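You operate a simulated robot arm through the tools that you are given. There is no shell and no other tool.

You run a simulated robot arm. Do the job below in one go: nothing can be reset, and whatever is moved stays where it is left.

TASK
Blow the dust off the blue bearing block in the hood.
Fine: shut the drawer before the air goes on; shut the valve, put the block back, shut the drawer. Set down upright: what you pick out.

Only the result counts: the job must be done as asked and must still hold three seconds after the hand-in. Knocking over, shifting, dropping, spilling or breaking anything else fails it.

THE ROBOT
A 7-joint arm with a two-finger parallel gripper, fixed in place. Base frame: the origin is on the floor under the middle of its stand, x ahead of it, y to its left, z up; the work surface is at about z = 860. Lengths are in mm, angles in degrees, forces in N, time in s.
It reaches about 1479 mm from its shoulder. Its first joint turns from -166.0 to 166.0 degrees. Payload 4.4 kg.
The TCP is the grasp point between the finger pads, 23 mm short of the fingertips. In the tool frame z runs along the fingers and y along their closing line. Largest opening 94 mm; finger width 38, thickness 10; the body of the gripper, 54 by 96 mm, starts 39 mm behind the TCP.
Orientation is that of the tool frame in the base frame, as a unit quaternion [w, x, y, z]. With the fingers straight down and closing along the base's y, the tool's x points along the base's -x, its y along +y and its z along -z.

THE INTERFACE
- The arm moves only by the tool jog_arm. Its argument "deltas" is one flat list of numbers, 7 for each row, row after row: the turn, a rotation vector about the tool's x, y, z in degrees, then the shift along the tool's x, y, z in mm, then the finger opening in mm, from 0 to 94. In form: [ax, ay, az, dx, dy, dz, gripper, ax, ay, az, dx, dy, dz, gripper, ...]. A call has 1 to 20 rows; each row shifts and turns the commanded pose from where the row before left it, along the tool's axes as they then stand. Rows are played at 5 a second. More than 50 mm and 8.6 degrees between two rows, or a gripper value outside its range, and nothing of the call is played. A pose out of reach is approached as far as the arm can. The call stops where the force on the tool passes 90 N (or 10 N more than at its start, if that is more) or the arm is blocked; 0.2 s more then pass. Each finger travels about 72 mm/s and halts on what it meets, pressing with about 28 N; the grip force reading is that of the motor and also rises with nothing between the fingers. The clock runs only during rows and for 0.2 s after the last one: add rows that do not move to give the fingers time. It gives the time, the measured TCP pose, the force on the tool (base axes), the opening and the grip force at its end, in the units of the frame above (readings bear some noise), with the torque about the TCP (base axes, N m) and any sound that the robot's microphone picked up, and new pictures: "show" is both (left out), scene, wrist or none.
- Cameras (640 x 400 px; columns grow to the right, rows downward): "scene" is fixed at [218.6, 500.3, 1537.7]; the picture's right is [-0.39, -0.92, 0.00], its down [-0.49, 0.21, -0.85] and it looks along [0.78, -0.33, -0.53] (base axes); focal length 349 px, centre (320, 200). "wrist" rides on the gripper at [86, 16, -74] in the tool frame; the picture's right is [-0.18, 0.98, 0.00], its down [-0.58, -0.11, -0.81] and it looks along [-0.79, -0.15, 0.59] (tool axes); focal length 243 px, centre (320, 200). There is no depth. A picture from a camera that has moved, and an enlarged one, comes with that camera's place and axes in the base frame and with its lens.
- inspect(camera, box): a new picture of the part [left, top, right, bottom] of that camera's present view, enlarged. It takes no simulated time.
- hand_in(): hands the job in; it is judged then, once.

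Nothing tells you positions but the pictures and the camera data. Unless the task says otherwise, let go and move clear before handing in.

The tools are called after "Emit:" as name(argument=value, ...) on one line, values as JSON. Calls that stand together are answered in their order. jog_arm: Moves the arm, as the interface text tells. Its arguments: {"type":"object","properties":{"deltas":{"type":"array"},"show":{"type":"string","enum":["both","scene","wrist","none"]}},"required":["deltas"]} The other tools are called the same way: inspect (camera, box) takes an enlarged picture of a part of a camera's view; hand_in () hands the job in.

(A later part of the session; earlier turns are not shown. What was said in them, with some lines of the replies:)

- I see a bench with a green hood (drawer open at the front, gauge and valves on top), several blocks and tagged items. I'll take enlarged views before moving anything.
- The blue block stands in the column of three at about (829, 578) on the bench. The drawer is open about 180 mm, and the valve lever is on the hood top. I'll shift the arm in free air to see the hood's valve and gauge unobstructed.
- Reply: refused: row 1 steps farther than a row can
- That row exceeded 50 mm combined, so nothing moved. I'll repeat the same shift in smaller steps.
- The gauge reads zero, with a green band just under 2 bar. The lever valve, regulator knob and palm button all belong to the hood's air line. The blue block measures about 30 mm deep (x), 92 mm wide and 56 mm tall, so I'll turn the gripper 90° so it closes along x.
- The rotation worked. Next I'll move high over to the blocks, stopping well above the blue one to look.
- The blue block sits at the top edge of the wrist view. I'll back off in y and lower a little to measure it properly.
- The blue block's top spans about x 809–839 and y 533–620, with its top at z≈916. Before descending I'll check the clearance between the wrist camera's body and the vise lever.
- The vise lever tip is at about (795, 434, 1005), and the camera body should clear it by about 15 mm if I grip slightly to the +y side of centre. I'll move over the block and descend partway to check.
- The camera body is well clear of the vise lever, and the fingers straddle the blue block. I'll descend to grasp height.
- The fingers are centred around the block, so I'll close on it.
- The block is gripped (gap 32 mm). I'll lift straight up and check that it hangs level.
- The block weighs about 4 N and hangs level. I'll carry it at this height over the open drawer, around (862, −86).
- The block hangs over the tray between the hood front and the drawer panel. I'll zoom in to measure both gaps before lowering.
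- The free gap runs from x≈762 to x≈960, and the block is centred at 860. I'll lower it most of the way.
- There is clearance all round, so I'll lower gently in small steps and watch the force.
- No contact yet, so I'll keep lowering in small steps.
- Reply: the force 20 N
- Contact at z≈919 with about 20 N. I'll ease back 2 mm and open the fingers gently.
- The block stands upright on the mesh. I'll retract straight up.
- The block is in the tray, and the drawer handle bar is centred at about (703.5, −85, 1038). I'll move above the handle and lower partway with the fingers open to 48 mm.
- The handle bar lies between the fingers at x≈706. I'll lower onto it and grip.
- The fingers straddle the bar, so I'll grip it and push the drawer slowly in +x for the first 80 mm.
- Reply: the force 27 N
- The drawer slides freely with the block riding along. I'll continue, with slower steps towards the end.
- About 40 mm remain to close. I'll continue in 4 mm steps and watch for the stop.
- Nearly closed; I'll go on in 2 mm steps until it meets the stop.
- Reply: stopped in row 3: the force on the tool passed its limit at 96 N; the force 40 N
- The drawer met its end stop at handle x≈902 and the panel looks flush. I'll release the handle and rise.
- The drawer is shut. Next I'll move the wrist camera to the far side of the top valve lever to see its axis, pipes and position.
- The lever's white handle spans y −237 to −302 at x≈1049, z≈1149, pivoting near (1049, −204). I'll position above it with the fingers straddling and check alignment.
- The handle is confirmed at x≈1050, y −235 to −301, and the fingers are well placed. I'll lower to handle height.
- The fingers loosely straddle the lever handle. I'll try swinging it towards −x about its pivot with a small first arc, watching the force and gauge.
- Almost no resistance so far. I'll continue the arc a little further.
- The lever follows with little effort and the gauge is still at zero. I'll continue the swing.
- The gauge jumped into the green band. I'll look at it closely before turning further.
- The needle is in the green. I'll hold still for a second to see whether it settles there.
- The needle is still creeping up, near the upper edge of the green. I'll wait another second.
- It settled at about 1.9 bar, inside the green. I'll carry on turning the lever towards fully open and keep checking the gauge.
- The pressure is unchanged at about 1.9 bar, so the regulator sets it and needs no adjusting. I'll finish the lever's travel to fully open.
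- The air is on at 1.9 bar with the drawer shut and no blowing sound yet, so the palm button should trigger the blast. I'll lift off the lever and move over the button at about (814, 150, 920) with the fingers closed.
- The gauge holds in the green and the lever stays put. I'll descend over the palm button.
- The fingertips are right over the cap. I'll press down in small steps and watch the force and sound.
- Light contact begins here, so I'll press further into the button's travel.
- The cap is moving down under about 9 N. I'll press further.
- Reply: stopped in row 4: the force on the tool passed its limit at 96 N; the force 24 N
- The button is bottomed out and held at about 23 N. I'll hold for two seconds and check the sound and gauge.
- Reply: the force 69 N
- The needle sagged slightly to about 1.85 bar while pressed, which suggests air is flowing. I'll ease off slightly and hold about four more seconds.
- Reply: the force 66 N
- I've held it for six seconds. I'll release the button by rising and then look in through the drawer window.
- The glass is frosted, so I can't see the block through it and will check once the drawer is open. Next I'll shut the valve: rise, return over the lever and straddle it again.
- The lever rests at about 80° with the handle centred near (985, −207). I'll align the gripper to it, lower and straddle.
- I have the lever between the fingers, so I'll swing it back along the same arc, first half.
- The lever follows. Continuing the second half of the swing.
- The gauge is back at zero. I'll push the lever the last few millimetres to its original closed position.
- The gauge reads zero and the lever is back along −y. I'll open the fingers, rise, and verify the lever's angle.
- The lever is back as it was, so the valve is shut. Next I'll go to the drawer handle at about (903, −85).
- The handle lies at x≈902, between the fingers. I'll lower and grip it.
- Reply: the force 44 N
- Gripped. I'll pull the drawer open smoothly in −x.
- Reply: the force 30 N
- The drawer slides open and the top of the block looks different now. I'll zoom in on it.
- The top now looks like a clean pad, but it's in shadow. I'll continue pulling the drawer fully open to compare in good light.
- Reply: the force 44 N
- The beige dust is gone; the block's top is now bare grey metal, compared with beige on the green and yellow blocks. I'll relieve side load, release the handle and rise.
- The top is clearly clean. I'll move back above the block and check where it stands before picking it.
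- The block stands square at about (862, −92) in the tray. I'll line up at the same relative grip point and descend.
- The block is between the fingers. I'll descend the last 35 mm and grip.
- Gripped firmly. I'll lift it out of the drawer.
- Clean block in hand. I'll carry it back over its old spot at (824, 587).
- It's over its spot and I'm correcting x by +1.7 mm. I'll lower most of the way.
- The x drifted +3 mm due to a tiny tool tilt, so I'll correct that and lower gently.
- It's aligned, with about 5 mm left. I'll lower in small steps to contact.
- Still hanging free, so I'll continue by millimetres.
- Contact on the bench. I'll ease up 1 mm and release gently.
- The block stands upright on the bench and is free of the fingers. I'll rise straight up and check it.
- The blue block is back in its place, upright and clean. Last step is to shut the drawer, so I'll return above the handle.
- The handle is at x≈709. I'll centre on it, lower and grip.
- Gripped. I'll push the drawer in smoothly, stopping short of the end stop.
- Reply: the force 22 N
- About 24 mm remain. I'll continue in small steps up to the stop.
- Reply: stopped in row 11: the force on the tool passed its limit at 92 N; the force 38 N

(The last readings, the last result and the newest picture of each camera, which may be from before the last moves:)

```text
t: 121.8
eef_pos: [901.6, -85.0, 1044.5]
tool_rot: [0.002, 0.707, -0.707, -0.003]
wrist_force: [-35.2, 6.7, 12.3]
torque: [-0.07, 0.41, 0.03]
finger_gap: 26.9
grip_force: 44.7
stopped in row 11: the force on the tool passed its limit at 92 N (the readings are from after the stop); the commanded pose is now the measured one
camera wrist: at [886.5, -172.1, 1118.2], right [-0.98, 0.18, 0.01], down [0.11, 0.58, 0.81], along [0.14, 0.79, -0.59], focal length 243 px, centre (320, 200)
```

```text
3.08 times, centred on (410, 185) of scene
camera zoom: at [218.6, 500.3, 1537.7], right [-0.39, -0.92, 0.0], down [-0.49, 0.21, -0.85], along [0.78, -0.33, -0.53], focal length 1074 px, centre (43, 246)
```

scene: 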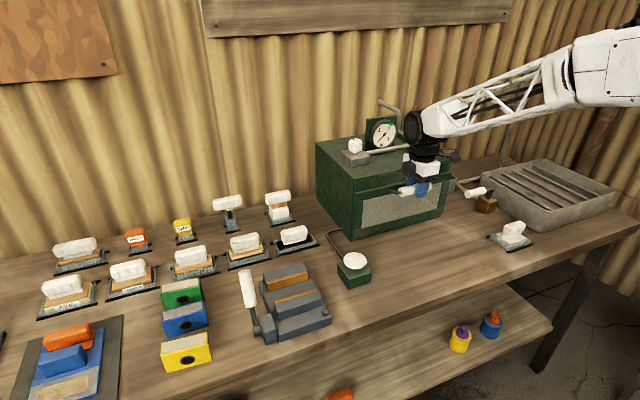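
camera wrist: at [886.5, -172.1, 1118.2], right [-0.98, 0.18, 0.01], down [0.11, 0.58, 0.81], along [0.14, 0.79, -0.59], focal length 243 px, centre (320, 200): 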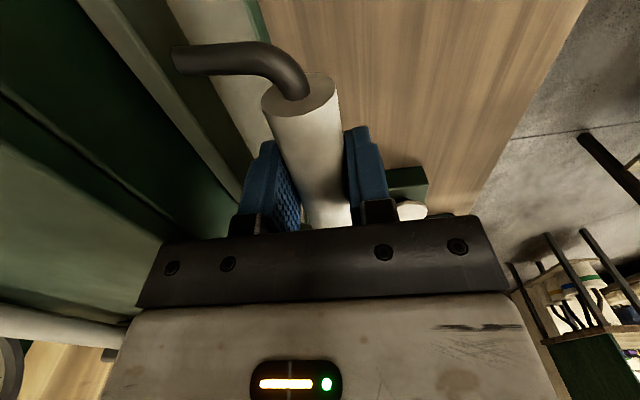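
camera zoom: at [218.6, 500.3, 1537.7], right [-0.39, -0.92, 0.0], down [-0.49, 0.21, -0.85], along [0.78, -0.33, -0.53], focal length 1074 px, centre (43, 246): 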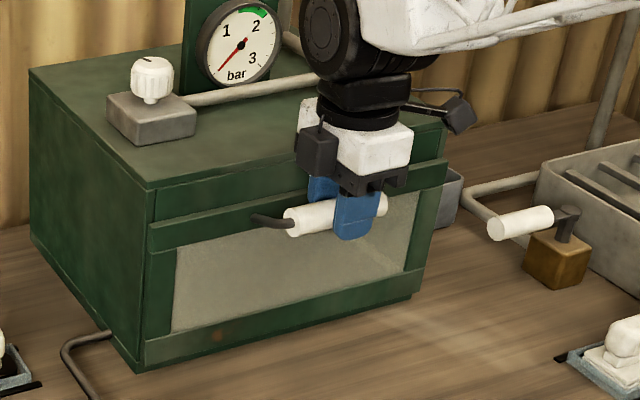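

The drawer is at its stop again. I'll release the handle and move up and clear.

Emit:
jog_arm(deltas=[0, 0, 0, 0, 0, 0, 30, 0, 0, 0, 0, 0, 0, 42, 0, 0, 0, 0, 0, 0, 46, 0, 0, 0, 0, 0, 0, 46, 0, 0, 0, 0, 0, -20, 46, 0, 0, 0, 0, 0, -40, 46, 0, 0, 0, 0, 0, -45, 46, 0, 0, 0, 0, 0, -45, 46, 0, 0, 0, 0, 0, -45, 46, 0, 0, 0, 0, 40, 0, 46, 0, 0, 0, 0, 45, 0, 46, 0, 0, 0, 0, 45, 0, 46, 0, 0, 0, 0, 45, 0, 46, 0, 0, 0, 0, 0, 0, 46, 0, 0, 0, 0, 0, 0, 46], show="both")

Emit:
inspect(camera="scene", box=[300, 90, 500, 250])

Emit:
inspect(camera="scene", box=[150, 270, 230, 380])

Emit:
inspect(camera="scene", box=[360, 110, 410, 155])

```text
t: 125.0
eef_pos: [726.5, -85.8, 1237.2]
tool_rot: [0.002, 0.707, -0.707, -0.003]
wrist_force: [0.3, -0.9, 0.3]
torque: [0.01, 0.03, 0.02]
finger_gap: 46.0
grip_force: 0.0
camera wrist: at [711.7, -173.0, 1312.5], right [-0.98, 0.18, 0.01], down [0.11, 0.58, 0.81], along [0.14, 0.79, -0.59], focal length 243 px, centre (320, 200)
```

scene: 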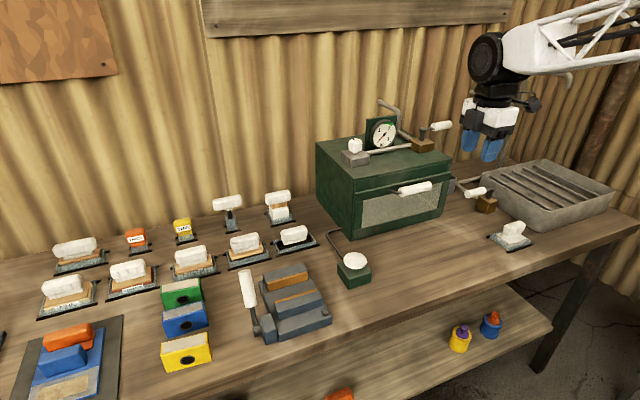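
wrist: 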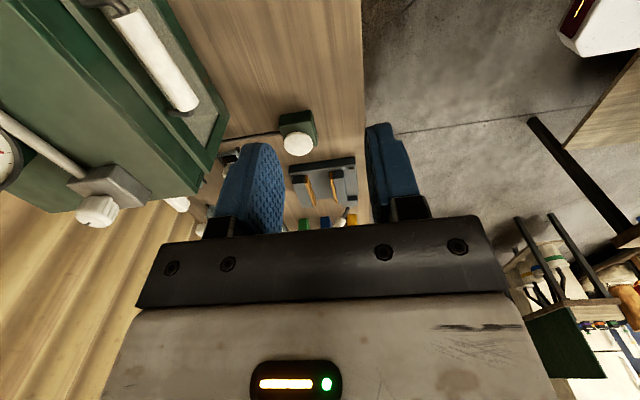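

```text
2.50 times, centred on (400, 170) of scene
camera zoom: at [218.6, 500.3, 1537.7], right [-0.39, -0.92, 0.0], down [-0.49, 0.21, -0.85], along [0.78, -0.33, -0.53], focal length 873 px, centre (120, 275)
```

zoom: 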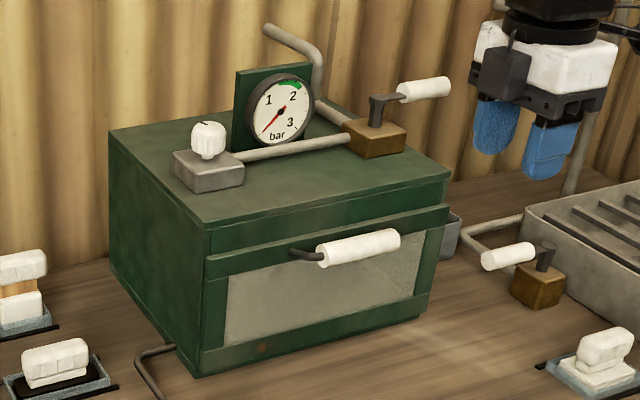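

```text
3.64 times, centred on (190, 325) of scene
camera zoom: at [218.6, 500.3, 1537.7], right [-0.39, -0.92, 0.0], down [-0.49, 0.21, -0.85], along [0.78, -0.33, -0.53], focal length 1270 px, centre (793, -254)
```

zoom: 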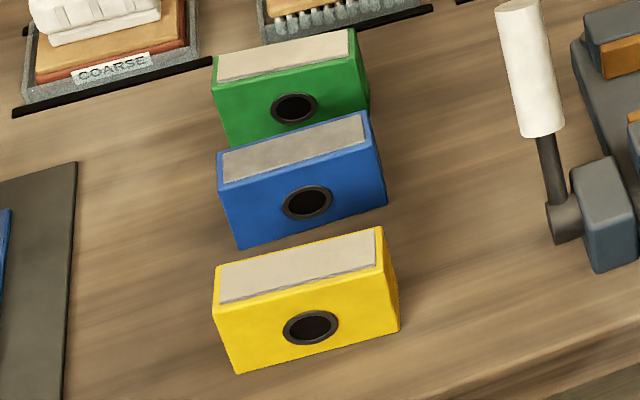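

```text
8.89 times, centred on (385, 132) of scene
camera zoom: at [218.6, 500.3, 1537.7], right [-0.39, -0.92, 0.0], down [-0.49, 0.21, -0.85], along [0.78, -0.33, -0.53], focal length 3103 px, centre (-258, 800)
```

zoom: 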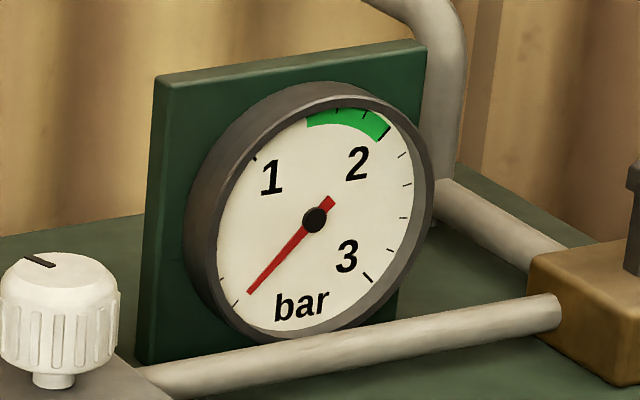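

Drawer shut, valve shut, gauge at zero, block back upright. I'll take one last close look at the block's top against its dusty neighbours before handing in.

Emit:
inspect(camera="scene", box=[158, 275, 212, 345])

```text
5.71 times, centred on (185, 310) of scene
camera zoom: at [218.6, 500.3, 1537.7], right [-0.39, -0.92, 0.0], down [-0.49, 0.21, -0.85], along [0.78, -0.33, -0.53], focal length 1995 px, centre (1091, -429)
```

zoom: 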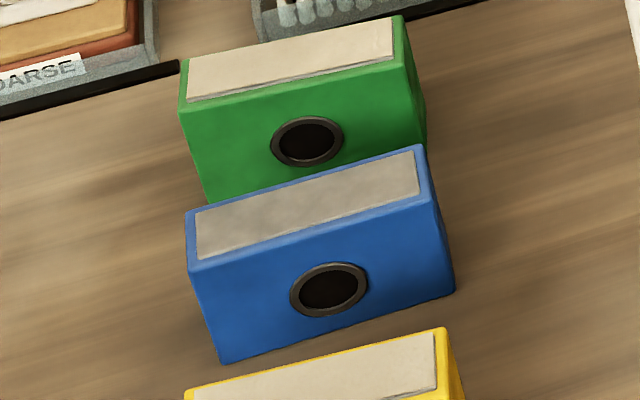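

The blue block's top is bare grey metal, while its neighbours still carry the beige dust layer. The block is upright in its place, the valve and drawer are shut, and the arm is clear, so I'm handing in.

Emit:
hand_in()

```text
The job is handed in.
```

I blew the dust off the blue bearing block in the hood and handed the job in. No verdict has come back.

- **Order of work:** I put the block in the tray and shut the drawer before opening the air valve. The gauge settled at about 1.9 bar, inside the green band. I then held the palm button down for about six seconds.
- **Dust:** the microphone reported no sound of air, but the gauge dipped slightly while the button was held. Afterwards the block's top was bare grey, while the green and yellow blocks still have their beige layer.
- **Valve and block:** I shut the valve, and the gauge is back at zero. The block stands upright in its old place, to within a millimetre or two.
- **Drawer and arm:** the drawer is shut against its stop. I let go of the handle and moved the arm clear before handing in.

I saw no sign in the pictures that anything else was shifted or knocked over.
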